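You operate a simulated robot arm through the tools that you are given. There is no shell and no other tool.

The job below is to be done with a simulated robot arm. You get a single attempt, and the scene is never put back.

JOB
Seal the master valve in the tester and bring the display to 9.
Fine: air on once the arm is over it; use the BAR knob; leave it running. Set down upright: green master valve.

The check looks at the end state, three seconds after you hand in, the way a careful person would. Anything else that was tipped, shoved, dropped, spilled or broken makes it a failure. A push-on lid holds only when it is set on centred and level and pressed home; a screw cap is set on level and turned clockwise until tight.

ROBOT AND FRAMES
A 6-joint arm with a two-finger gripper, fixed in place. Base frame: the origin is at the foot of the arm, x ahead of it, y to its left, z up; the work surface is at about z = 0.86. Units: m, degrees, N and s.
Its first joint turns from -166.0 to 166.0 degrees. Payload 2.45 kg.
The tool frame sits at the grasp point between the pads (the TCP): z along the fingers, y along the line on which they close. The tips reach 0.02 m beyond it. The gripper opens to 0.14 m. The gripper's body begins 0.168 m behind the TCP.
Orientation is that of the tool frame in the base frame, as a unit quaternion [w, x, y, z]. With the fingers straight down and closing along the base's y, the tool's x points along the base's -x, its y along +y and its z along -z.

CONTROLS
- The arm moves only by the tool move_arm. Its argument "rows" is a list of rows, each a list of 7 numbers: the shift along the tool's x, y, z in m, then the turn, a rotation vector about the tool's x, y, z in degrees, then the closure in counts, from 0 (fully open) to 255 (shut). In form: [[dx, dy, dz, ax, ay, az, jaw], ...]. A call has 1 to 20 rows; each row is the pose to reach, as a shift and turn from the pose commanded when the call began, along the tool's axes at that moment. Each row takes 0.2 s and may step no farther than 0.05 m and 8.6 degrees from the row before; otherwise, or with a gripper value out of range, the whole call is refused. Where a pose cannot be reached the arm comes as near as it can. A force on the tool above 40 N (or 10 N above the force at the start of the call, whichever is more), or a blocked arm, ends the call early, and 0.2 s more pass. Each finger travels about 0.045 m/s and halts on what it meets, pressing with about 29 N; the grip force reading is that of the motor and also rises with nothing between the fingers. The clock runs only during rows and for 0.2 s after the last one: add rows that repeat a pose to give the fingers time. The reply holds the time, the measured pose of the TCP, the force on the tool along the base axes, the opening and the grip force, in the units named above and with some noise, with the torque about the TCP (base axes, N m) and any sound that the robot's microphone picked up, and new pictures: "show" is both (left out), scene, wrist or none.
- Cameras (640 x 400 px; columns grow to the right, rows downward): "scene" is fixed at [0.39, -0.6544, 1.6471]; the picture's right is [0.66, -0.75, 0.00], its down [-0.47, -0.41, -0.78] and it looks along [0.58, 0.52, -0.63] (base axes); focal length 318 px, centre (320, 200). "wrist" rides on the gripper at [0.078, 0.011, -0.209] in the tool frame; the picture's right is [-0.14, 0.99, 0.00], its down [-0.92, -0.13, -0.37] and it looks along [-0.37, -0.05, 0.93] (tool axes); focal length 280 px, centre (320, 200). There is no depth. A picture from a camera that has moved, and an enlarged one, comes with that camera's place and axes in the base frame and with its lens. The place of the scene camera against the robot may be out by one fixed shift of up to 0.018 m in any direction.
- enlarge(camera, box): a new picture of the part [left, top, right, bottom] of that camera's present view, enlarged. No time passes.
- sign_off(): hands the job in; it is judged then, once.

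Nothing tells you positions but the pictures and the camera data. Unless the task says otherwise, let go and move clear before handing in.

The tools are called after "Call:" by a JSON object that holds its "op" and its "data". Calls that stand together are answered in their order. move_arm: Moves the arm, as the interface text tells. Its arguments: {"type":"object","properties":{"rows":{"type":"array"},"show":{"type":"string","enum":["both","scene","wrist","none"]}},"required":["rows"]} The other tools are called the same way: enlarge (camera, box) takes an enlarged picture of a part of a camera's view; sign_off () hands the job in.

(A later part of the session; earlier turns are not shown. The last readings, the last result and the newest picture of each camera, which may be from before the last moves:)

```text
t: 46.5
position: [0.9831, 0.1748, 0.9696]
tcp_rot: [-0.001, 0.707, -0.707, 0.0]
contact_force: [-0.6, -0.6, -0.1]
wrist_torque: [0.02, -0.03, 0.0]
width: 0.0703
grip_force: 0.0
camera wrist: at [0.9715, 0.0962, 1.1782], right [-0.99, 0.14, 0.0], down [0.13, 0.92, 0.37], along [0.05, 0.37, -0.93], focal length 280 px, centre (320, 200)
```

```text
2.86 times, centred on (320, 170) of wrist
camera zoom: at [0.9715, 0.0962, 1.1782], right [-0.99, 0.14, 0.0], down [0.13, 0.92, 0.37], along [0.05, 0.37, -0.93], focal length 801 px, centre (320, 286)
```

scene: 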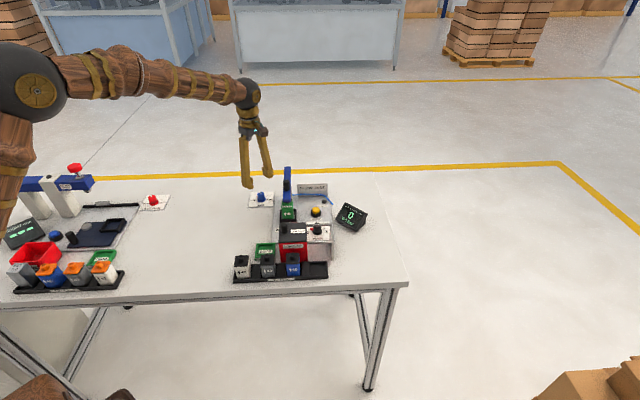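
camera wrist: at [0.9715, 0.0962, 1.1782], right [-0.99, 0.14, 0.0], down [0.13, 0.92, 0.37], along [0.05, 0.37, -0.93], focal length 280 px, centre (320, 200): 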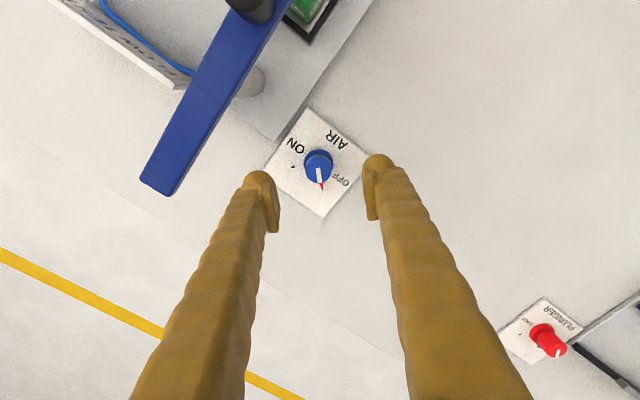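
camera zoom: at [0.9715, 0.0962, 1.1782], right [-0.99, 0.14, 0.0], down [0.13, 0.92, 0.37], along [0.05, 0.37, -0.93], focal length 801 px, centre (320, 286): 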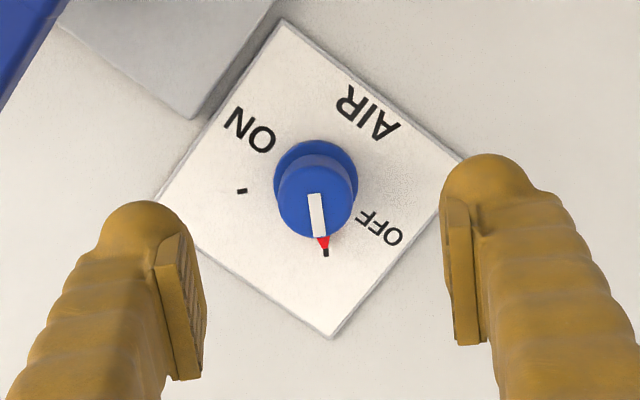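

The knob is centred between the fingers and the pointer is exactly at OFF. I lower onto the knob and close.

Call:
{"op": "move_arm", "data": {"rows": [[0, -0.001, 0.02, 0, 0, 0, 127], [0, -0.001, 0.04, 0, 0, 0, 127], [0, -0.001, 0.06, 0, 0, 0, 127], [0, -0.001, 0.074, 0, 0, 0, 127], [0, -0.001, 0.074, 0, 0, 0, 150], [0, -0.001, 0.074, 0, 0, 0, 175], [0, -0.001, 0.074, 0, 0, 0, 200], [0, -0.001, 0.074, 0, 0, 0, 220], [0, -0.001, 0.074, 0, 0, 0, 230], [0, -0.001, 0.074, 0, 0, 0, 230]], "show": "both"}}

Call:
{"op": "enlarge", "data": {"camera": "wrist", "box": [240, 130, 400, 270]}}

Call:
{"op": "enlarge", "data": {"camera": "scene", "box": [230, 160, 310, 225]}}

```text
t: 48.7
position: [0.9842, 0.176, 0.8966]
tcp_rot: [0.0, 0.707, -0.707, 0.001]
contact_force: [9.7, 1.7, -3.6]
wrist_torque: [0.02, -0.09, 0.02]
width: 0.026
grip_force: 44.7
camera wrist: at [0.9733, 0.0968, 1.1046], right [-0.99, 0.14, 0.0], down [0.13, 0.92, 0.37], along [0.05, 0.37, -0.93], focal length 280 px, centre (320, 200)
```

scene: 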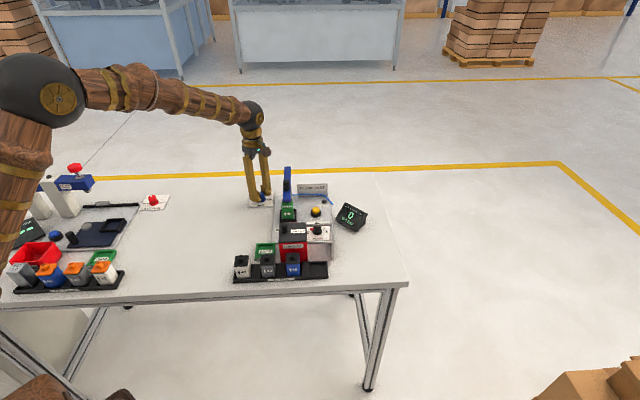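
wrist: 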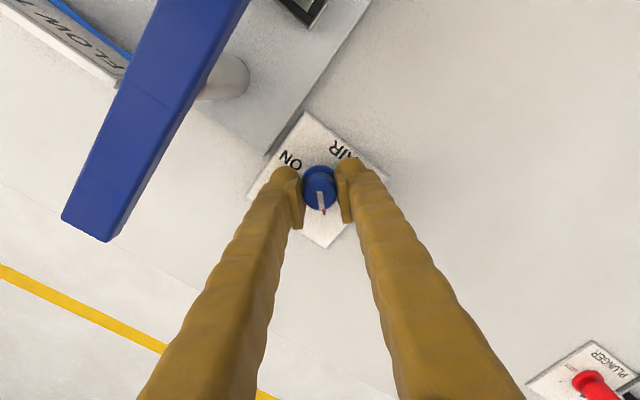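

```text
2.86 times, centred on (320, 200) of wrist
camera zoom: at [0.9733, 0.0968, 1.1046], right [-0.99, 0.14, 0.0], down [0.13, 0.92, 0.37], along [0.05, 0.37, -0.93], focal length 801 px, centre (320, 200)
```

zoom: 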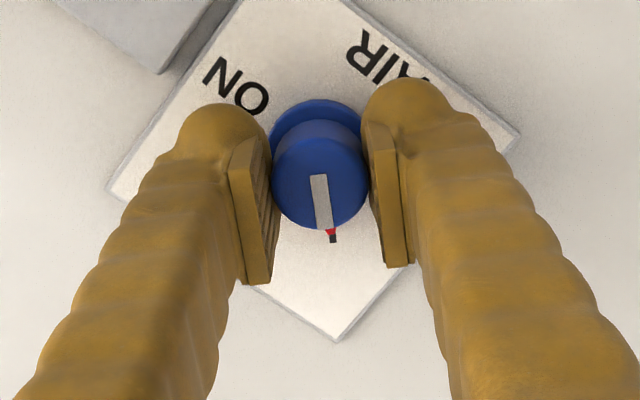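

```text
6.15 times, centred on (270, 192) of scene
camera zoom: at [0.39, -0.6544, 1.6471], right [0.66, -0.75, 0.0], down [-0.47, -0.41, -0.78], along [0.58, 0.52, -0.63], focal length 1960 px, centre (628, 246)
```

zoom: 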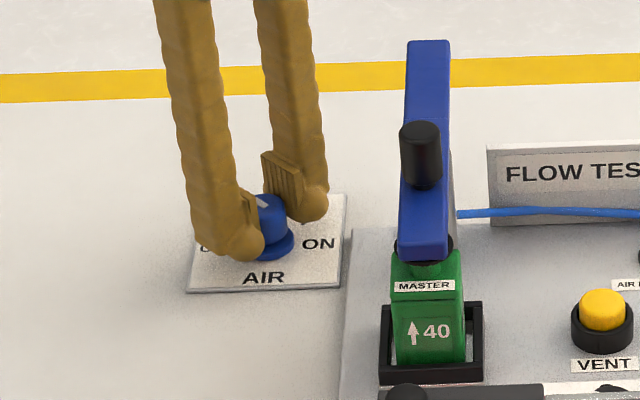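

The knob is held (26 mm). I turn it a quarter-turn clockwise (seen from above) to ON.

Call:
{"op": "move_arm", "data": {"rows": [[0, 0, 0, 0, 0, 7.5, 230], [0, 0, 0, 0, 0, 15, 230], [0, 0, 0, 0, 0, 22.5, 230], [0, 0, 0, 0, 0, 30, 230], [0, 0, 0, 0, 0, 37.5, 230], [0, 0, 0, 0, 0, 45, 230], [0, 0, 0, 0, 0, 52.5, 230], [0, 0, 0, 0, 0, 60, 230], [0, 0, 0, 0, 0, 67.5, 230], [0, 0, 0, 0, 0, 75, 230], [0, 0, 0, 0, 0, 82.5, 230], [0, 0, 0, 0, 0, 90, 230], [0, 0, 0, 0, 0, 90, 230]], "show": "both"}}

Call:
{"op": "enlarge", "data": {"camera": "wrist", "box": [240, 130, 400, 270]}}

Call:
{"op": "enlarge", "data": {"camera": "scene", "box": [240, 160, 380, 245]}}

```text
t: 51.5
position: [0.9848, 0.1756, 0.8959]
tcp_rot: [0.001, 0.0, 1.0, 0.0]
contact_force: [4.0, 16.0, 20.7]
wrist_torque: [0.17, 0.02, -0.05]
width: 0.0257
grip_force: 44.5
camera wrist: at [0.9058, 0.1858, 1.1044], right [0.14, 0.99, 0.0], down [0.92, -0.13, 0.37], along [0.37, -0.05, -0.93], focal length 280 px, centre (320, 200)
```

scene: 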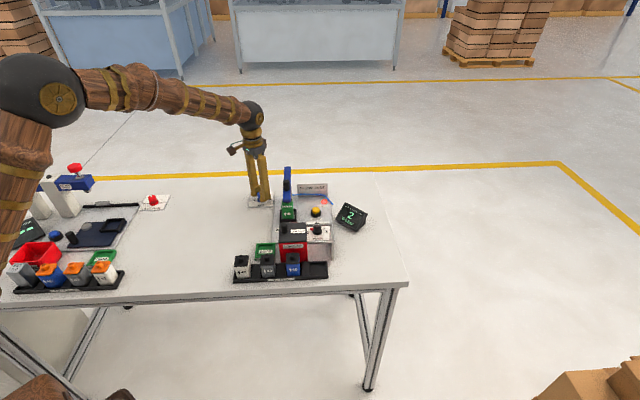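
wrist: 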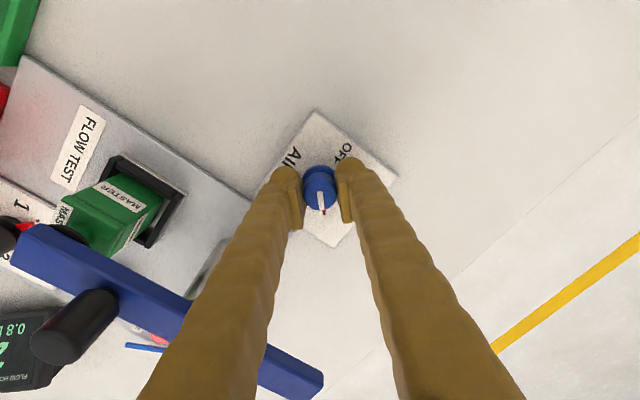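

```text
2.86 times, centred on (320, 200) of wrist
camera zoom: at [0.9058, 0.1858, 1.1044], right [0.14, 0.99, 0.0], down [0.92, -0.13, 0.37], along [0.37, -0.05, -0.93], focal length 801 px, centre (320, 200)
```

zoom: 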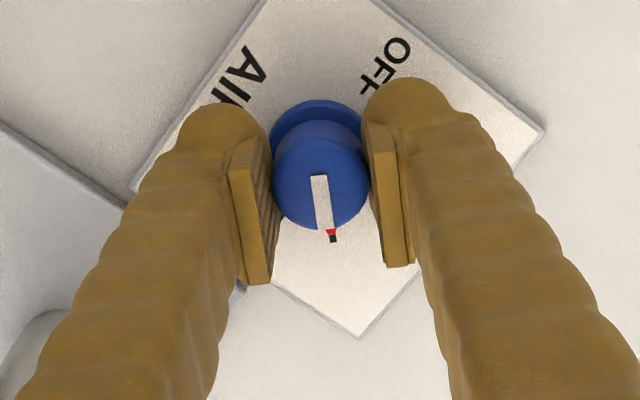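

```text
4.57 times, centred on (310, 202) of scene
camera zoom: at [0.39, -0.6544, 1.6471], right [0.66, -0.75, 0.0], down [-0.47, -0.41, -0.78], along [0.58, 0.52, -0.63], focal length 1456 px, centre (366, 189)
```

zoom: 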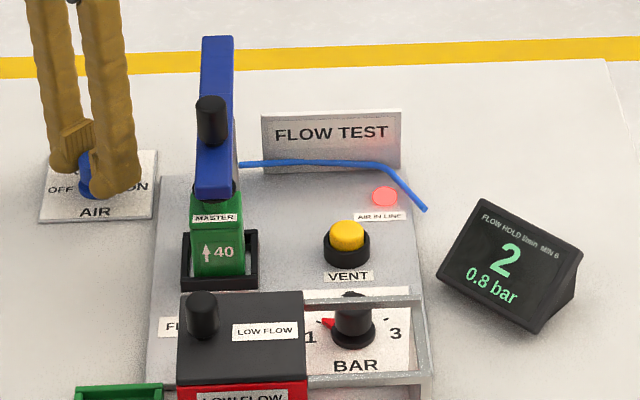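

The AIR pointer now points to ON, the AIR IN LINE lamp lit and the display shows flow starting (2, 0.8 bar). I release the knob and rise, then read the display again.

Call:
{"op": "move_arm", "data": {"rows": [[0, 0, 0, 0, 0, 0, 200], [0, 0, 0, 0, 0, 0, 170], [0, 0, 0, 0, 0, 0, 127], [0, 0, 0, 0, 0, 0, 127], [0, 0, -0.015, 0, 0, 0, 127], [0, 0, -0.045, 0, 0, 0, 127], [0, 0, -0.08, 0, 0, 0, 127], [0, 0, -0.12, 0, 0, 0, 127], [0, 0, -0.15, 0, 0, 0, 127], [0, 0, -0.15, 0, 0, 0, 127]], "show": "both"}}

Call:
{"op": "enlarge", "data": {"camera": "scene", "box": [240, 160, 380, 245]}}

Call:
{"op": "enlarge", "data": {"camera": "wrist", "box": [140, 100, 400, 300]}}

```text
t: 53.7
position: [0.9833, 0.1746, 1.0466]
tcp_rot: [0.0, 0.0, 1.0, 0.0]
contact_force: [0.8, -0.3, 0.1]
wrist_torque: [0.05, 0.0, 0.02]
width: 0.0704
grip_force: 0.1
camera wrist: at [0.905, 0.1861, 1.2555], right [0.14, 0.99, 0.0], down [0.92, -0.13, 0.37], along [0.37, -0.05, -0.93], focal length 280 px, centre (320, 200)
```

scene: 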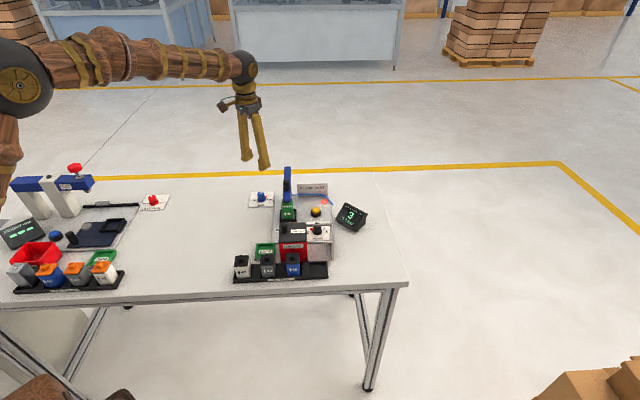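
wrist: 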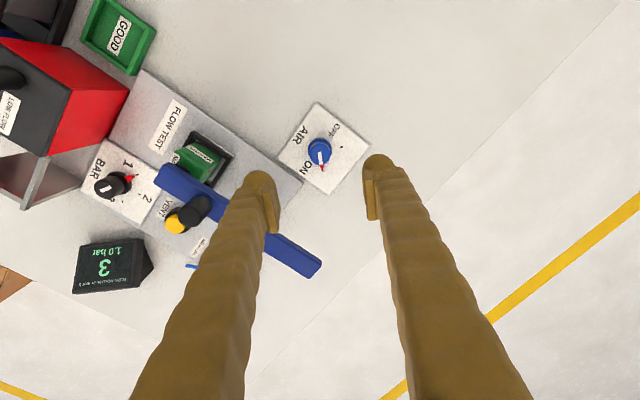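

```text
4.57 times, centred on (310, 202) of scene
camera zoom: at [0.39, -0.6544, 1.6471], right [0.66, -0.75, 0.0], down [-0.47, -0.41, -0.78], along [0.58, 0.52, -0.63], focal length 1456 px, centre (366, 189)
```

zoom: 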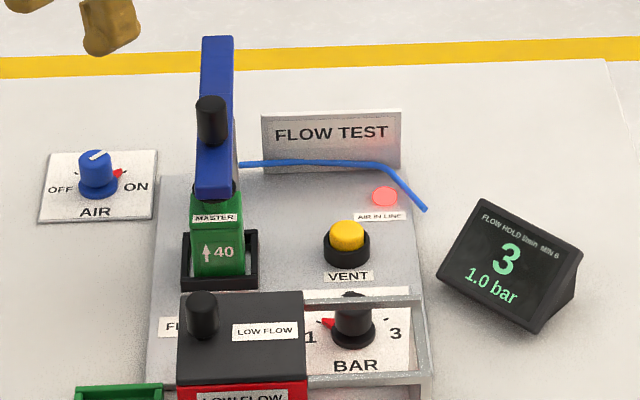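

```text
2.00 times, centred on (270, 200) of wrist
camera zoom: at [0.905, 0.1861, 1.2555], right [0.14, 0.99, 0.0], down [0.92, -0.13, 0.37], along [0.37, -0.05, -0.93], focal length 561 px, centre (420, 200)
```

zoom: 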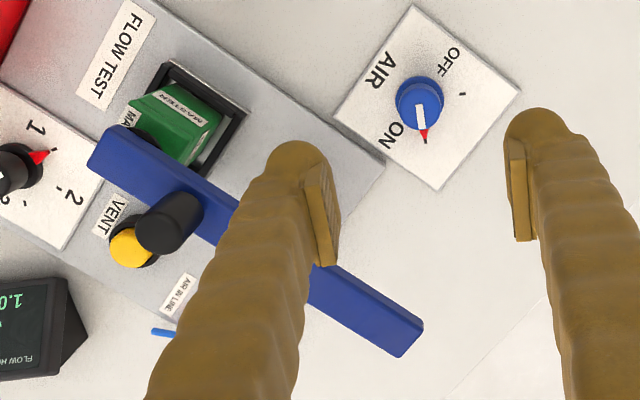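

AIR is ON and settled: 1.0 bar gives 3 on the display, so 9 is probably near 3 bar, reached by turning the BAR knob clockwise. I carry the hand high over the arm to hover above the BAR knob for a close look, including the nearby rail.

Call:
{"op": "move_arm", "data": {"rows": [[0, 0, -0.025, 0, 0, 0, 127], [0, -0.01, -0.045, 0, 0, 0, 127], [0.001, -0.045, -0.045, 0, 0, -7.5, 127], [0.002, -0.09, -0.045, 0, 0, -15, 127], [0.003, -0.135, -0.045, 0, 0, -22.5, 127], [0.004, -0.18, -0.045, 0, 0, -30, 127], [0.005, -0.225, -0.045, 0, 0, -37.5, 127], [0.006, -0.265, -0.045, 0, 0, -45, 127], [0.006, -0.275, -0.03, 0, 0, -45, 127], [0.006, -0.275, 0.0, 0, 0, -45, 127], [0.006, -0.275, 0.0, 0, 0, -45, 127]], "show": "both"}}

Call:
{"op": "enlarge", "data": {"camera": "wrist", "box": [220, 70, 420, 230]}}

Call:
{"op": "enlarge", "data": {"camera": "scene", "box": [270, 190, 380, 270]}}

```text
t: 56.1
position: [0.9777, -0.1013, 1.0447]
tcp_rot: [0.002, -0.383, 0.924, 0.0]
contact_force: [-0.7, 0.4, 0.8]
wrist_torque: [-0.01, 0.0, -0.02]
width: 0.0702
grip_force: 0.0
camera wrist: at [0.9156, -0.1491, 1.2549], right [-0.6, 0.8, 0.0], down [0.74, 0.56, 0.37], along [0.29, 0.22, -0.93], focal length 280 px, centre (320, 200)
```

scene: 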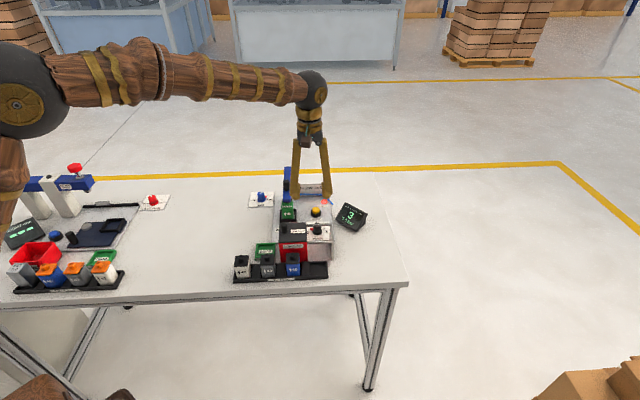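
wrist: 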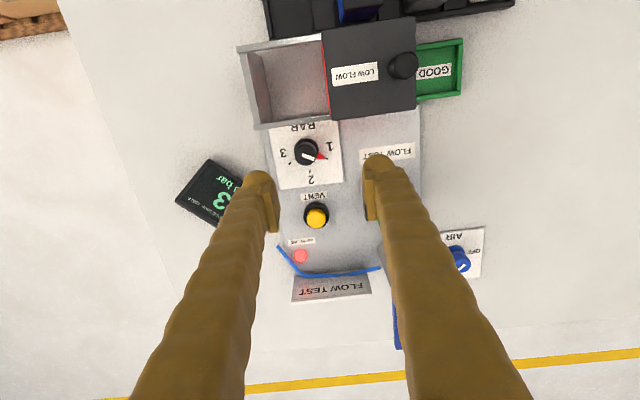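

```text
2.50 times, centred on (320, 150) of wrist
camera zoom: at [0.9156, -0.1491, 1.2549], right [-0.6, 0.8, 0.0], down [0.74, 0.56, 0.37], along [0.29, 0.22, -0.93], focal length 701 px, centre (320, 325)
```

zoom: 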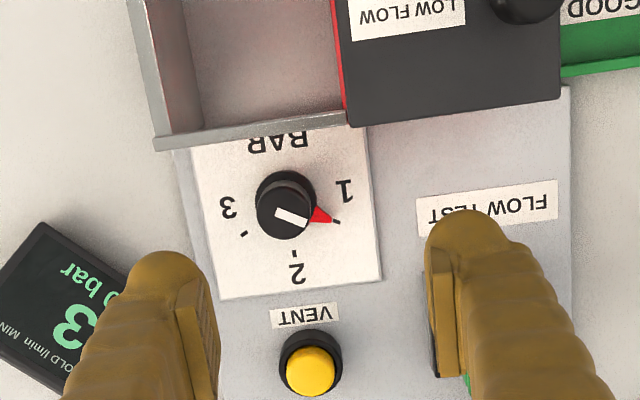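

```text
5.00 times, centred on (325, 230) of scene
camera zoom: at [0.39, -0.6544, 1.6471], right [0.66, -0.75, 0.0], down [-0.47, -0.41, -0.78], along [0.58, 0.52, -0.63], focal length 1592 px, centre (295, 50)
```

zoom: 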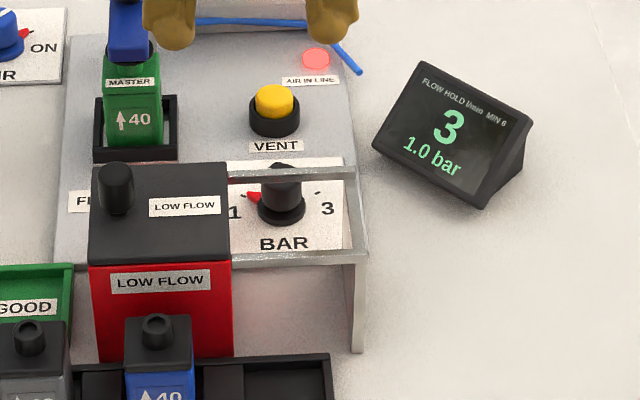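

The BAR knob axis is near [0.987, -0.117], ticks 1/2/3 lie about 60° apart clockwise, and a rail stands about 43 mm in front of it. I'll look at the fingers' own shape to judge clearance during the turn.

Call:
{"op": "enlarge", "data": {"camera": "scene", "box": [265, 100, 365, 210]}}

Call:
{"op": "enlarge", "data": {"camera": "wrist", "box": [260, 100, 350, 190]}}

```text
3.64 times, centred on (315, 155) of scene
camera zoom: at [0.39, -0.6544, 1.6471], right [0.66, -0.75, 0.0], down [-0.47, -0.41, -0.78], along [0.58, 0.52, -0.63], focal length 1158 px, centre (338, 364)
```

zoom: 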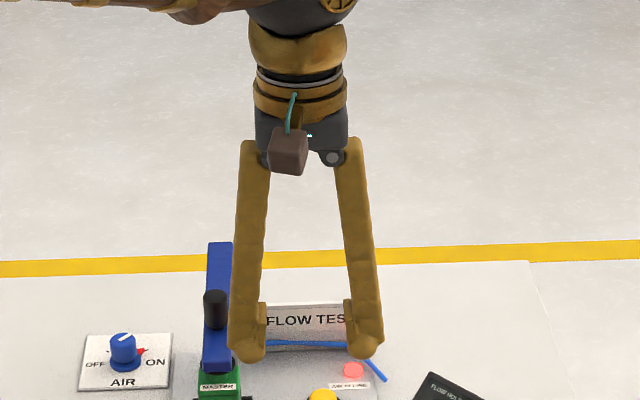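

```text
4.44 times, centred on (305, 145) of wrist
camera zoom: at [0.9156, -0.1491, 1.2549], right [-0.6, 0.8, 0.0], down [0.74, 0.56, 0.37], along [0.29, 0.22, -0.93], focal length 1246 px, centre (387, 444)
```

zoom: 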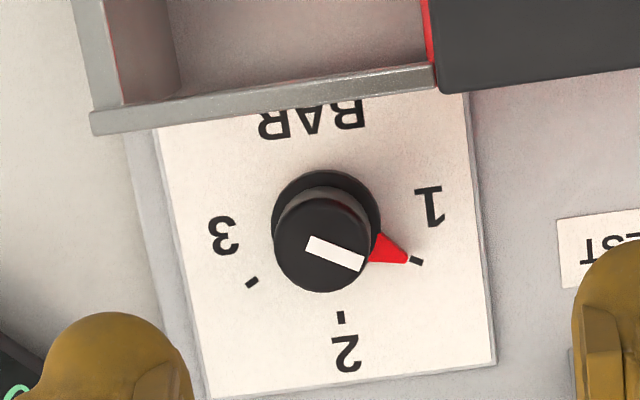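

Clearance to the rail/lid line (about 41 mm in front of the knob) is enough if I keep the closing axis within about ±30° of the rail direction, so I'll turn the knob in two 60° bites. I move to the starting angle just above the knob with a slightly narrowed opening.

Call:
{"op": "move_arm", "data": {"rows": [[-0.0002, -0.0037, 0, 0, 0, -7.5, 150], [-0.0004, -0.0074, 0, 0, 0, -15, 165], [-0.0005, -0.011, 0, 0, 0, -22.5, 178], [-0.0007, -0.0147, 0.01, 0, 0, -30, 178], [-0.0007, -0.0147, 0.035, 0, 0, -30, 178], [-0.0007, -0.0147, 0.055, 0, 0, -30, 178], [-0.0007, -0.0147, 0.055, 0, 0, -30, 178]], "show": "both"}}

Call:
{"op": "enlarge", "data": {"camera": "wrist", "box": [240, 90, 400, 230]}}

Call:
{"op": "enlarge", "data": {"camera": "scene", "box": [270, 180, 380, 260]}}

```text
t: 57.7
position: [0.988, -0.1086, 0.9905]
tcp_rot: [0.0, -0.61, 0.793, -0.001]
contact_force: [0.0, -0.9, 0.1]
wrist_torque: [-0.02, 0.01, 0.0]
width: 0.0423
grip_force: 0.0
camera wrist: at [0.9583, -0.1833, 1.1986], right [-0.92, 0.39, 0.0], down [0.36, 0.86, 0.37], along [0.14, 0.34, -0.93], focal length 280 px, centre (320, 200)
```

scene: 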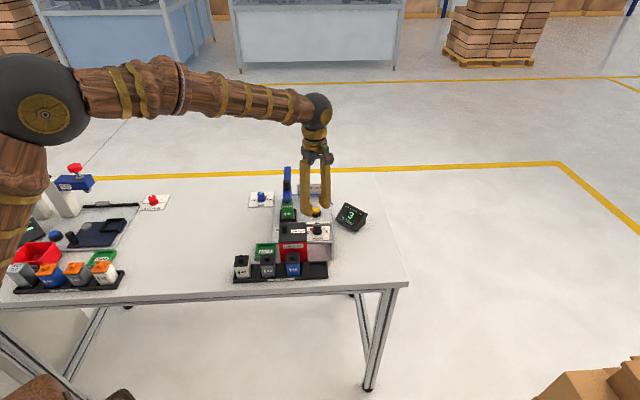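
wrist: 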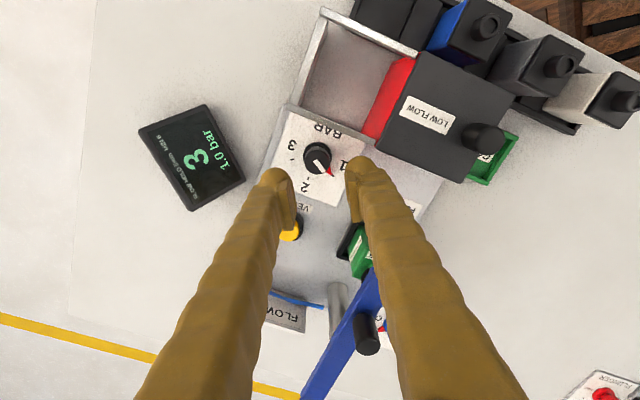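

```text
2.86 times, centred on (320, 160) of wrist
camera zoom: at [0.9583, -0.1833, 1.1986], right [-0.92, 0.39, 0.0], down [0.36, 0.86, 0.37], along [0.14, 0.34, -0.93], focal length 801 px, centre (320, 314)
```

zoom: 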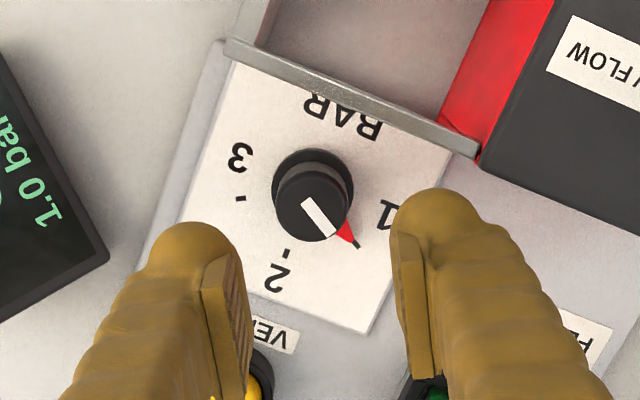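

```text
5.00 times, centred on (325, 220) of scene
camera zoom: at [0.39, -0.6544, 1.6471], right [0.66, -0.75, 0.0], down [-0.47, -0.41, -0.78], along [0.58, 0.52, -0.63], focal length 1592 px, centre (295, 100)
```

zoom: 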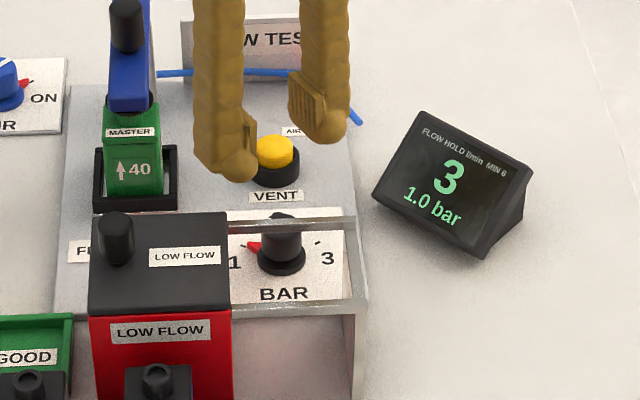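

The knob sits about 7 mm toward the front within the pads, which gives extra rail clearance (about 10 mm). I nudge 2 mm sideways, descend over the knob and close.

Call:
{"op": "move_arm", "data": {"rows": [[0, -0.002, 0.02, 0, 0, 0, 178], [0, -0.002, 0.04, 0, 0, 0, 178], [0, -0.002, 0.06, 0, 0, 0, 178], [0, -0.002, 0.075, 0, 0, 0, 178], [0, -0.002, 0.085, 0, 0, 0, 178], [0, -0.002, 0.085, 0, 0, 0, 178]], "show": "both"}}

Call:
{"op": "enlarge", "data": {"camera": "wrist", "box": [240, 110, 400, 250]}}

Call:
{"op": "enlarge", "data": {"camera": "scene", "box": [270, 180, 380, 260]}}

```text
t: 59.1
position: [0.9921, -0.1119, 0.9054]
tcp_rot: [0.001, -0.609, 0.793, -0.002]
contact_force: [-0.5, -0.4, 0.1]
wrist_torque: [0.01, -0.04, 0.03]
width: 0.0422
grip_force: 0.1
camera wrist: at [0.9604, -0.1846, 1.1145], right [-0.92, 0.39, 0.0], down [0.36, 0.86, 0.37], along [0.14, 0.34, -0.93], focal length 280 px, centre (320, 200)
```

scene: 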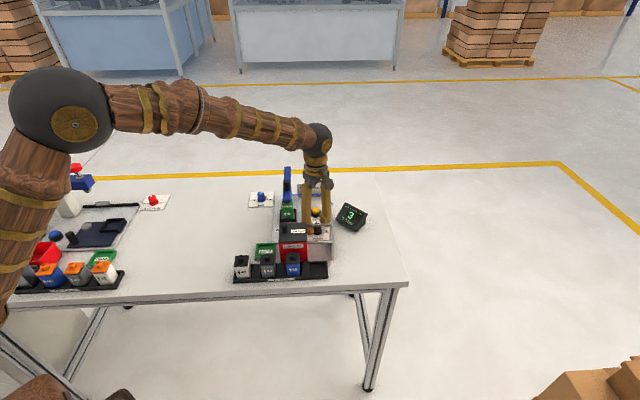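
wrist: 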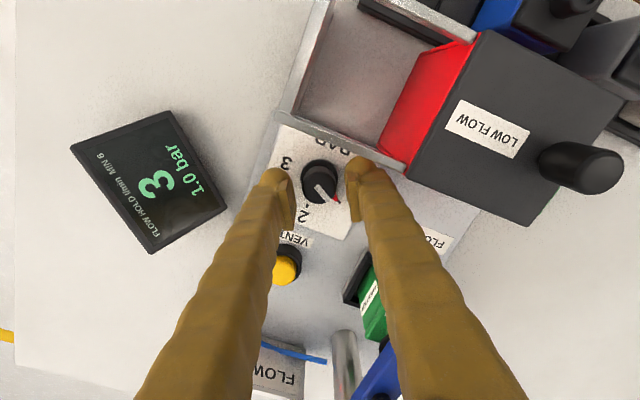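

```text
2.86 times, centred on (320, 180) of wrist
camera zoom: at [0.9604, -0.1846, 1.1145], right [-0.92, 0.39, 0.0], down [0.36, 0.86, 0.37], along [0.14, 0.34, -0.93], focal length 801 px, centre (320, 257)
```

zoom: 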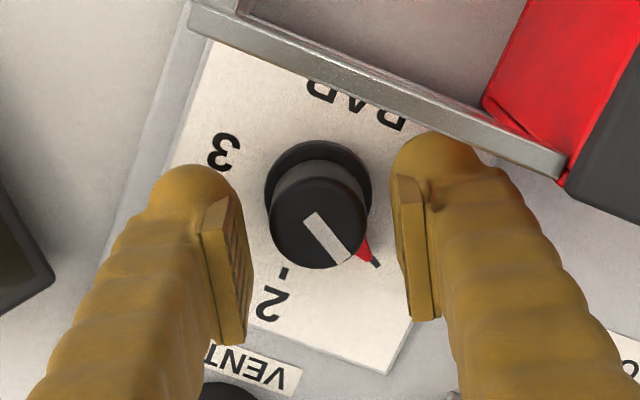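

```text
5.00 times, centred on (325, 220) of scene
camera zoom: at [0.39, -0.6544, 1.6471], right [0.66, -0.75, 0.0], down [-0.47, -0.41, -0.78], along [0.58, 0.52, -0.63], focal length 1592 px, centre (295, 100)
```

zoom: 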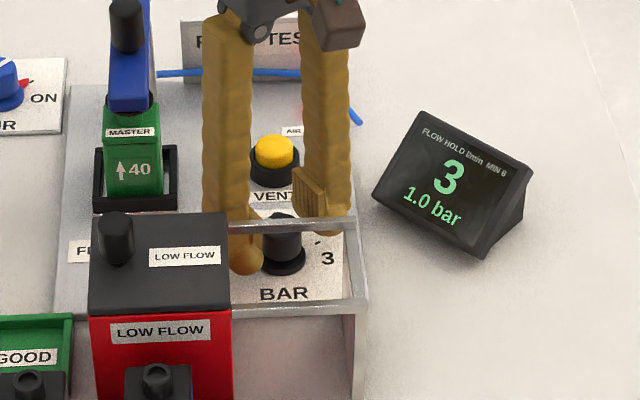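

The fingers straddle the knob freely, with clear space to the rail. I close on the knob.

Call:
{"op": "move_arm", "data": {"rows": [[0, 0, 0, 0, 0, 0, 195], [0, 0, 0, 0, 0, 0, 210], [0, 0, 0, 0, 0, 0, 225], [0, 0, 0, 0, 0, 0, 230], [0, 0, 0, 0, 0, 0, 230]], "show": "wrist"}}

Call:
{"op": "enlarge", "data": {"camera": "wrist", "box": [240, 110, 400, 250]}}

```text
t: 60.3
position: [0.991, -0.112, 0.9069]
tcp_rot: [0.001, -0.61, 0.792, 0.0]
contact_force: [-0.9, 0.0, 0.0]
wrist_torque: [-0.02, 0.02, -0.01]
width: 0.0268
grip_force: 44.9
camera wrist: at [0.9604, -0.1846, 1.1145], right [-0.92, 0.39, 0.0], down [0.36, 0.86, 0.37], along [0.14, 0.34, -0.93], focal length 280 px, centre (320, 200)
```

wrist: 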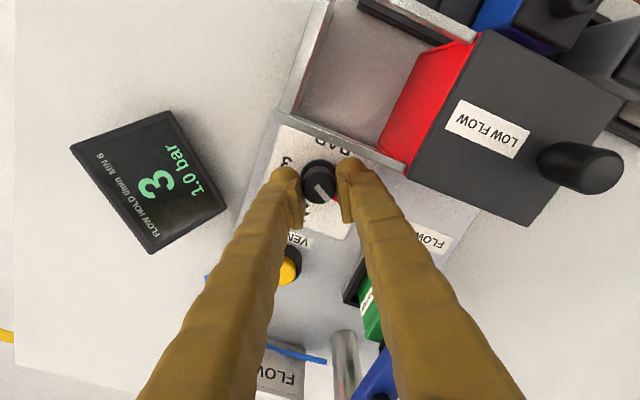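

```text
2.86 times, centred on (320, 180) of wrist
camera zoom: at [0.9604, -0.1846, 1.1145], right [-0.92, 0.39, 0.0], down [0.36, 0.86, 0.37], along [0.14, 0.34, -0.93], focal length 801 px, centre (320, 257)
```

zoom: 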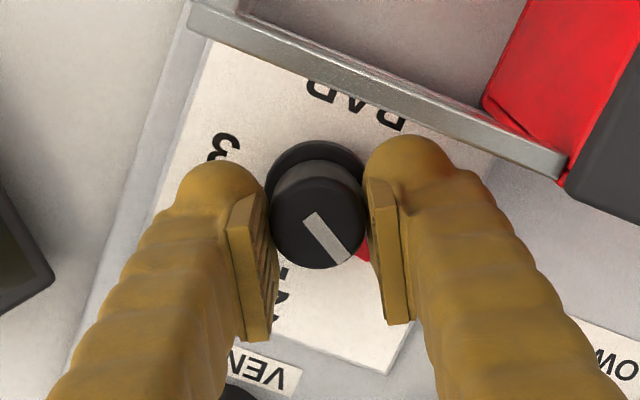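

The knob is held squarely (26.8 mm, no side load). I turn it 60° clockwise about its own axis and read the display.

Call:
{"op": "move_arm", "data": {"rows": [[5e-05, -0.00084, 0, 0, 0, 7.5, 230], [0.0002, -0.0017, 0, 0, 0, 15, 230], [0.0005, -0.0024, 0, 0, 0, 22.5, 230], [0.0009, -0.0032, 0, 0, 0, 30, 230], [0.0013, -0.0039, 0, 0, 0, 37.5, 230], [0.0019, -0.0045, 0, 0, 0, 45, 230], [0.0025, -0.0051, 0, 0, 0, 52.5, 230], [0.0032, -0.0055, 0, 0, 0, 60, 230], [0.0032, -0.0055, 0, 0, 0, 60, 230]], "show": "both"}}

Call:
{"op": "enlarge", "data": {"camera": "wrist", "box": [240, 110, 400, 250]}}

Call:
{"op": "enlarge", "data": {"camera": "scene", "box": [270, 180, 380, 260]}}

```text
t: 62.1
position: [0.9942, -0.1147, 0.9047]
tcp_rot: [-0.001, -0.144, 0.99, 0.0]
contact_force: [-5.5, 0.8, 5.8]
wrist_torque: [-0.02, 0.09, -0.03]
width: 0.0267
grip_force: 45.3
stopped in row 9: the force on the tool passed its limit at 41 N (the readings are from after the stop); the commanded pose is now the measured one
camera wrist: at [0.9167, -0.1268, 1.1145], right [-0.15, 0.99, 0.0], down [0.92, 0.14, 0.37], along [0.36, 0.06, -0.93], focal length 280 px, centre (320, 200)
```

scene: 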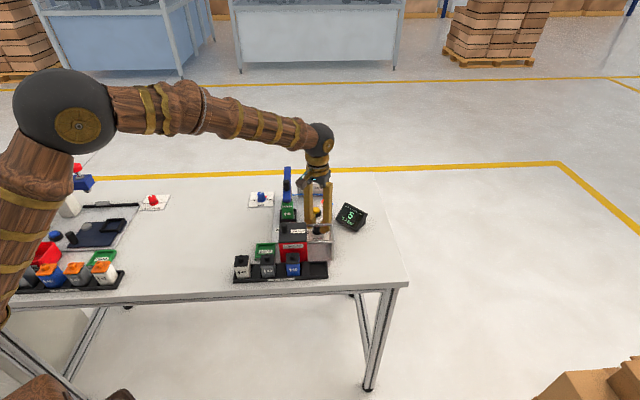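
wrist: 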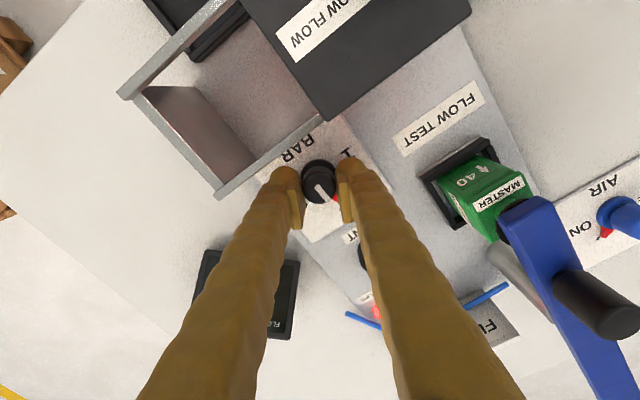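

```text
2.86 times, centred on (320, 180) of wrist
camera zoom: at [0.9167, -0.1268, 1.1145], right [-0.15, 0.99, 0.0], down [0.92, 0.14, 0.37], along [0.36, 0.06, -0.93], focal length 801 px, centre (320, 257)
```

zoom: 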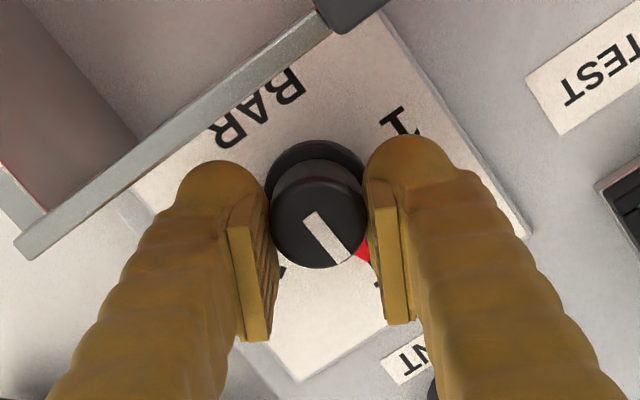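

```text
5.00 times, centred on (325, 220) of scene
camera zoom: at [0.39, -0.6544, 1.6471], right [0.66, -0.75, 0.0], down [-0.47, -0.41, -0.78], along [0.58, 0.52, -0.63], focal length 1592 px, centre (295, 100)
```

zoom: 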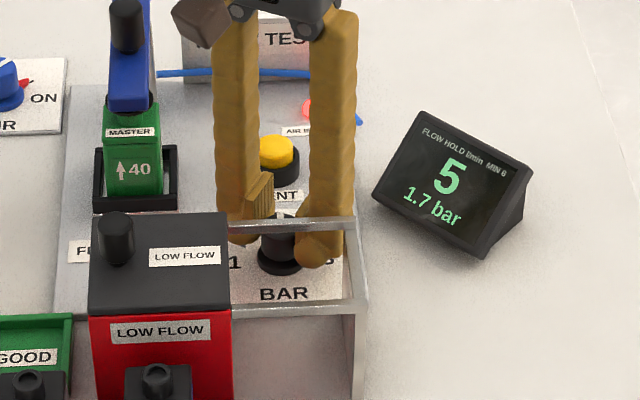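

The knob turned about 59° and the display is climbing (5 at 1.7 bar). I open slightly, swing the fingers back around the knob, and re-check the reading.

Call:
{"op": "move_arm", "data": {"rows": [[0, 0, 0, 0, 0, 0, 215], [0, 0, 0, 0, 0, 0, 195], [0, 0, 0, 0, 0, 0, 178], [0, 0, 0, 0, 0, 0, 178], [0, 0, 0, 0, 0, 0, 178]], "show": "both"}}

Call:
{"op": "enlarge", "data": {"camera": "wrist", "box": [240, 110, 400, 250]}}

Call:
{"op": "enlarge", "data": {"camera": "scene", "box": [270, 180, 380, 260]}}

```text
t: 63.3
position: [0.9952, -0.1145, 0.9049]
tcp_rot: [0.0, -0.143, 0.99, 0.001]
contact_force: [-0.4, -0.1, 0.4]
wrist_torque: [0.02, 0.0, 0.01]
width: 0.0424
grip_force: 0.1
camera wrist: at [0.917, -0.1269, 1.1141], right [-0.15, 0.99, 0.0], down [0.92, 0.14, 0.37], along [0.36, 0.06, -0.93], focal length 280 px, centre (320, 200)
```

scene: 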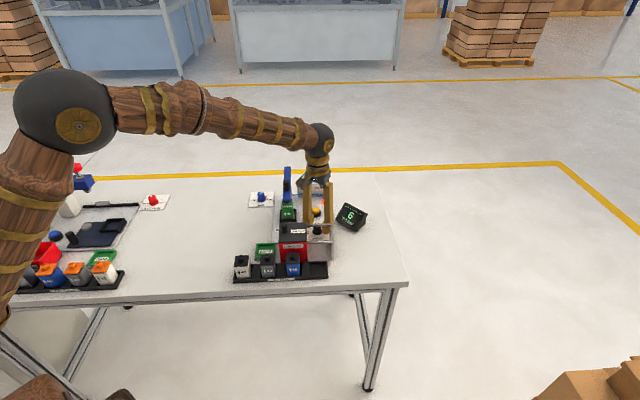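
wrist: 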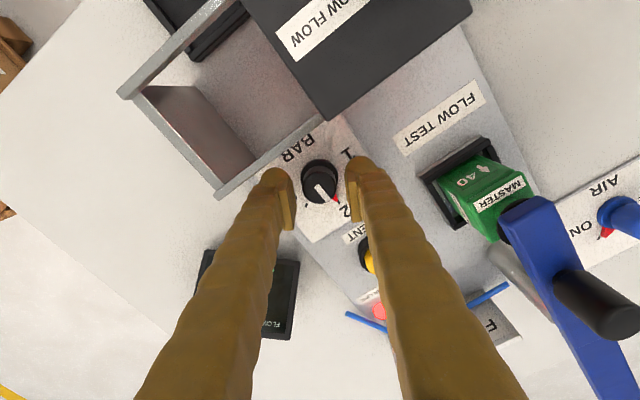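

```text
2.86 times, centred on (320, 180) of wrist
camera zoom: at [0.917, -0.1269, 1.1141], right [-0.15, 0.99, 0.0], down [0.92, 0.14, 0.37], along [0.36, 0.06, -0.93], focal length 801 px, centre (320, 257)
```

zoom: 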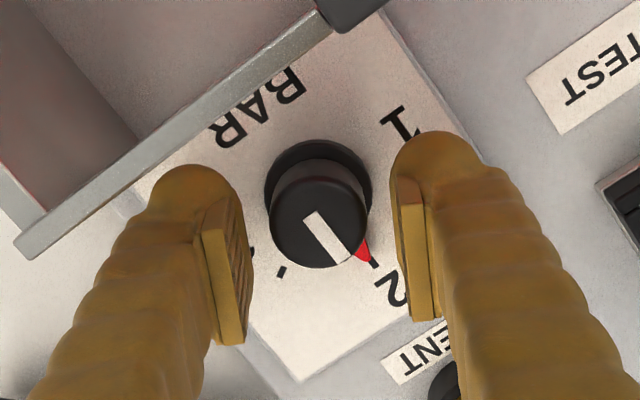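

```text
5.00 times, centred on (325, 220) of scene
camera zoom: at [0.39, -0.6544, 1.6471], right [0.66, -0.75, 0.0], down [-0.47, -0.41, -0.78], along [0.58, 0.52, -0.63], focal length 1592 px, centre (295, 100)
```

zoom: 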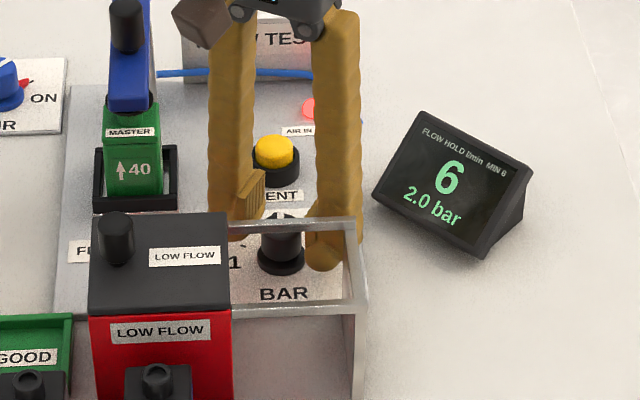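

The display reads 6 at exactly 2.0 bar, so 9 needs 3.0 bar — another 60°. I swing the open fingers back 60° around the knob for the second bite.

Call:
{"op": "move_arm", "data": {"rows": [[-0.0001, 0.001, 0, 0, 0, -7.5, 178], [0.0, 0.0019, 0, 0, 0, -15, 178], [0.0002, 0.0029, 0, 0, 0, -22.5, 178], [0.0005, 0.0038, 0, 0, 0, -30, 178], [0.0009, 0.0047, 0, 0, 0, -37.5, 178], [0.0014, 0.0055, 0, 0, 0, -45, 178], [0.0021, 0.0062, 0, 0, 0, -52.5, 178], [0.0028, 0.0068, 0, 0, 0, -60, 178], [0.0028, 0.0068, 0, 0, 0, -60, 178]], "show": "wrist"}}

Call:
{"op": "enlarge", "data": {"camera": "wrist", "box": [240, 110, 400, 250]}}

```text
t: 65.3
position: [0.9896, -0.1086, 0.9048]
tcp_rot: [0.0, -0.62, 0.785, -0.001]
contact_force: [0.7, 0.0, 0.5]
wrist_torque: [0.02, 0.0, -0.01]
width: 0.0424
grip_force: 0.0
camera wrist: at [0.9619, -0.1829, 1.1142], right [-0.93, 0.36, 0.0], down [0.34, 0.87, 0.37], along [0.13, 0.34, -0.93], focal length 280 px, centre (320, 200)
```

wrist: 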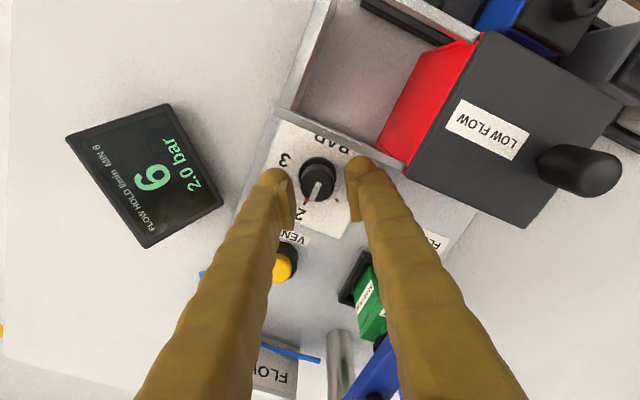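

```text
2.86 times, centred on (320, 180) of wrist
camera zoom: at [0.9619, -0.1829, 1.1142], right [-0.93, 0.36, 0.0], down [0.34, 0.87, 0.37], along [0.13, 0.34, -0.93], focal length 801 px, centre (320, 257)
```

zoom: 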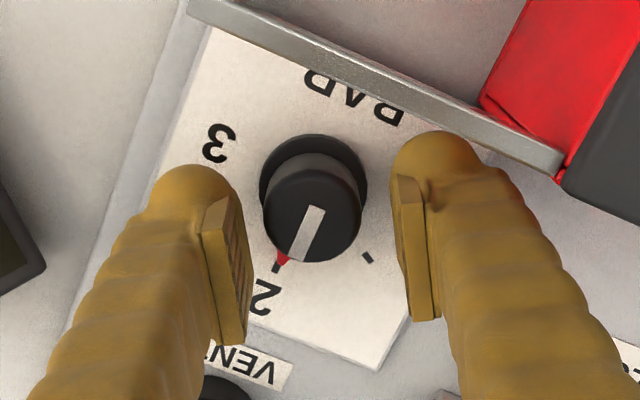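

Back at the starting angle and still clear of everything. I centre slightly, close on the knob again and turn another 60° clockwise in a second call.

Call:
{"op": "move_arm", "data": {"rows": [[0.001, -0.0005, 0, 0, 0, 0, 178], [0.002, -0.001, 0, 0, 0, 0, 178], [0.002, -0.001, 0, 0, 0, 0, 195], [0.002, -0.001, 0, 0, 0, 0, 210], [0.002, -0.001, 0, 0, 0, 0, 225], [0.002, -0.001, 0, 0, 0, 0, 230], [0.002, -0.001, 0, 0, 0, 0, 230]], "show": "wrist"}}

Call:
{"op": "enlarge", "data": {"camera": "wrist", "box": [240, 110, 400, 250]}}

```text
t: 66.9
position: [0.9911, -0.1114, 0.9061]
tcp_rot: [-0.001, -0.62, 0.785, -0.001]
contact_force: [11.3, -3.7, -2.5]
wrist_torque: [0.01, -0.14, 0.04]
width: 0.0268
grip_force: 45.0
camera wrist: at [0.9623, -0.1855, 1.1138], right [-0.93, 0.37, 0.0], down [0.34, 0.87, 0.37], along [0.13, 0.34, -0.93], focal length 280 px, centre (320, 200)
```

wrist: 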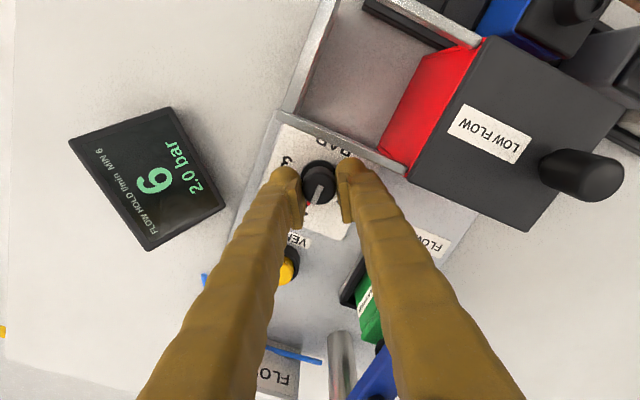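

```text
2.86 times, centred on (320, 180) of wrist
camera zoom: at [0.9623, -0.1855, 1.1138], right [-0.93, 0.37, 0.0], down [0.34, 0.87, 0.37], along [0.13, 0.34, -0.93], focal length 801 px, centre (320, 257)
```

zoom: 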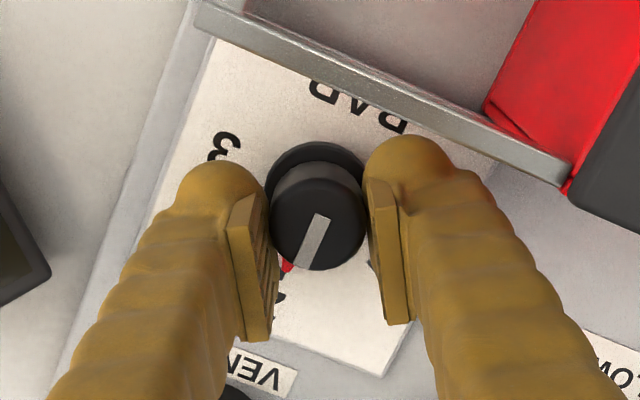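

Knob held again with a small side load; I'll relieve that and turn 60° clockwise about the knob's axis towards 3.

Call:
{"op": "move_arm", "data": {"rows": [[0, -0.0009, 0, 0, 0, 0, 230], [0.0001, -0.0018, 0, 0, 0, 7.5, 230], [0.0002, -0.0027, 0, 0, 0, 15, 230], [0.0005, -0.0036, 0, 0, 0, 22.5, 230], [0.0009, -0.0044, 0, 0, 0, 30, 230], [0.0014, -0.0052, 0, 0, 0, 37.5, 230], [0.0021, -0.0058, 0, 0, 0, 45, 230], [0.0027, -0.0065, 0, 0, 0, 52.5, 230], [0.0035, -0.007, 0, 0, 0, 60, 230], [0.0035, -0.007, 0, 0, 0, 60, 230]], "show": "both"}}

Call:
{"op": "enlarge", "data": {"camera": "wrist", "box": [240, 110, 400, 250]}}

Call:
{"op": "enlarge", "data": {"camera": "scene", "box": [270, 180, 380, 260]}}

```text
t: 68.3
position: [0.9928, -0.1132, 0.9048]
tcp_rot: [-0.002, -0.348, 0.937, 0.002]
contact_force: [-5.1, 0.6, 4.1]
wrist_torque: [-0.02, 0.01, -0.01]
width: 0.0265
grip_force: 44.8
stopped in row 6: the force on the tool passed its limit at 41 N (the readings are from after the stop); the commanded pose is now the measured one
camera wrist: at [0.928, -0.1563, 1.1141], right [-0.54, 0.84, 0.0], down [0.78, 0.5, 0.37], along [0.31, 0.2, -0.93], focal length 280 px, centre (320, 200)
```

scene: 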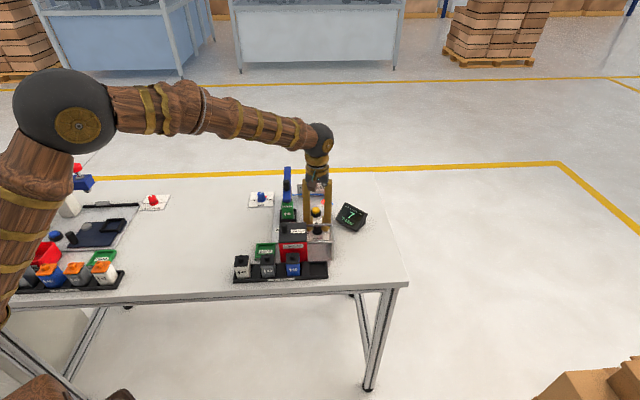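
wrist: 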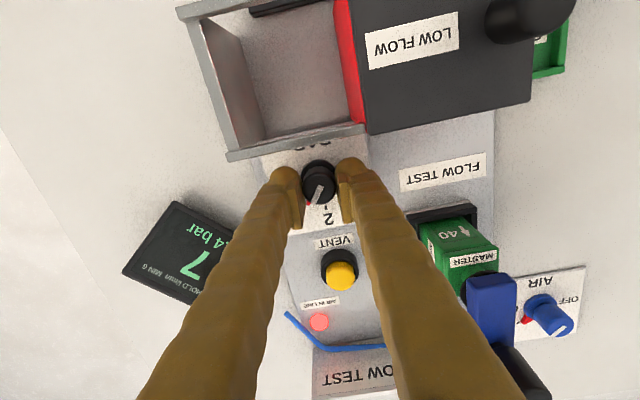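

```text
2.86 times, centred on (320, 180) of wrist
camera zoom: at [0.928, -0.1563, 1.1141], right [-0.54, 0.84, 0.0], down [0.78, 0.5, 0.37], along [0.31, 0.2, -0.93], focal length 801 px, centre (320, 257)
```

zoom: 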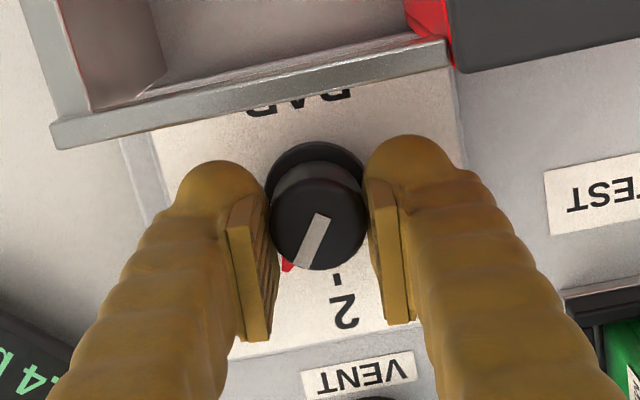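

```text
5.00 times, centred on (325, 220) of scene
camera zoom: at [0.39, -0.6544, 1.6471], right [0.66, -0.75, 0.0], down [-0.47, -0.41, -0.78], along [0.58, 0.52, -0.63], focal length 1592 px, centre (295, 100)
```

zoom: 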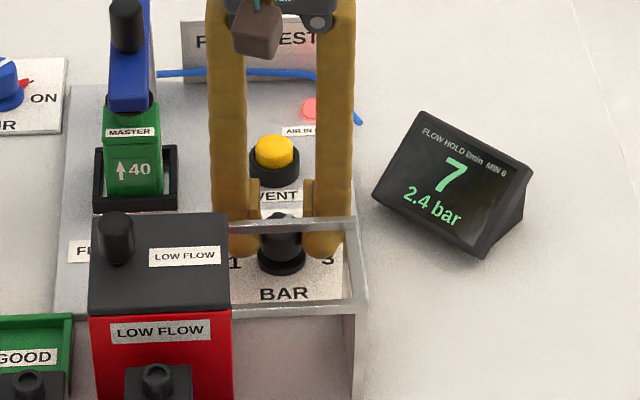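

The turn paused at about 36° because of side load (my radius estimate was a bit large; the measured poses give about 4.5 mm). The reset removed the load, so I turn the remaining 24° with the corrected radius.

Call:
{"op": "move_arm", "data": {"rows": [[0.0, -0.0003, 0, 0, 0, 4, 230], [0.0, -0.0006, 0, 0, 0, 8, 230], [0.0001, -0.0009, 0, 0, 0, 12, 230], [0.0002, -0.0012, 0, 0, 0, 16, 230], [0.0003, -0.0015, 0, 0, 0, 20, 230], [0.0004, -0.0018, 0, 0, 0, 24, 230], [0.0004, -0.0018, 0, 0, 0, 24, 230]], "show": "both"}}

Call:
{"op": "enlarge", "data": {"camera": "wrist", "box": [240, 110, 400, 250]}}

Call:
{"op": "enlarge", "data": {"camera": "scene", "box": [270, 180, 380, 260]}}

```text
t: 69.9
position: [0.9937, -0.115, 0.9055]
tcp_rot: [-0.001, -0.145, 0.989, 0.001]
contact_force: [-9.6, 8.1, 14.3]
wrist_torque: [0.1, 0.21, -0.04]
width: 0.0267
grip_force: 44.9
camera wrist: at [0.9171, -0.1273, 1.114], right [-0.15, 0.99, 0.0], down [0.92, 0.14, 0.37], along [0.36, 0.06, -0.93], focal length 280 px, centre (320, 200)
```

scene: 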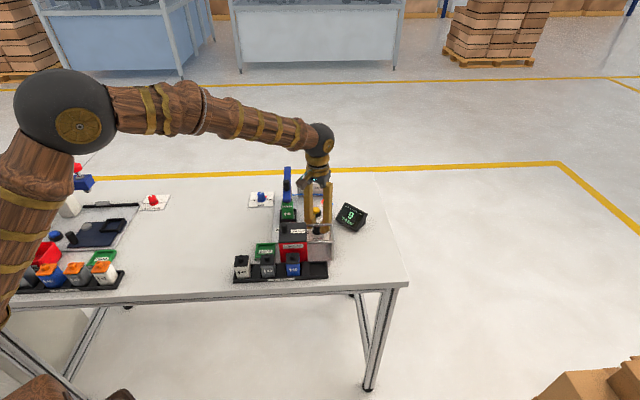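
wrist: 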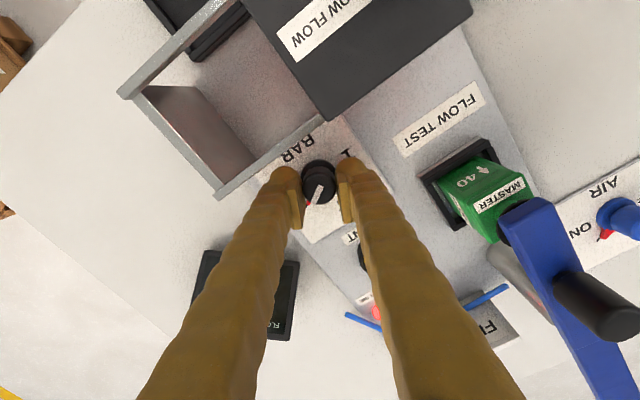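

```text
2.86 times, centred on (320, 180) of wrist
camera zoom: at [0.9171, -0.1273, 1.114], right [-0.15, 0.99, 0.0], down [0.92, 0.14, 0.37], along [0.36, 0.06, -0.93], focal length 801 px, centre (320, 257)
```

zoom: 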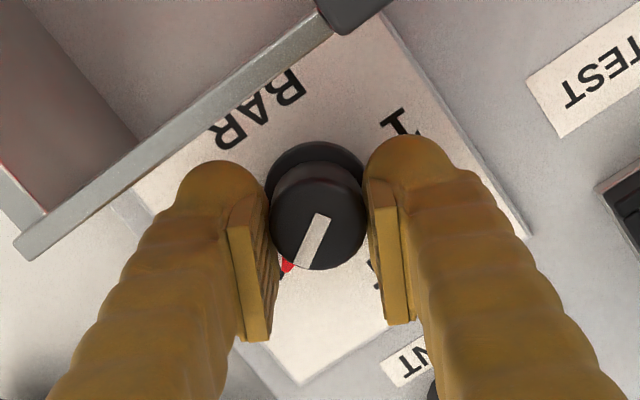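

```text
5.00 times, centred on (325, 220) of scene
camera zoom: at [0.39, -0.6544, 1.6471], right [0.66, -0.75, 0.0], down [-0.47, -0.41, -0.78], along [0.58, 0.52, -0.63], focal length 1592 px, centre (295, 100)
```

zoom: 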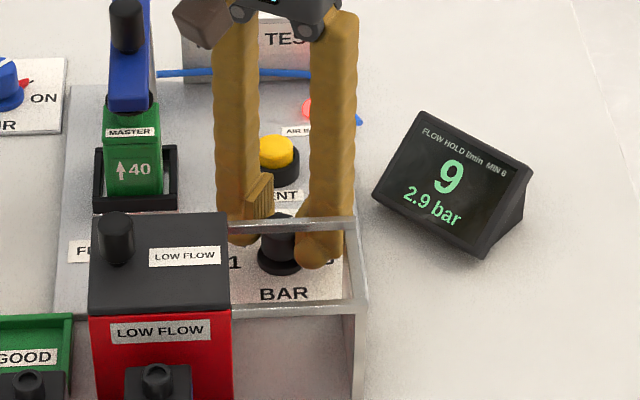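

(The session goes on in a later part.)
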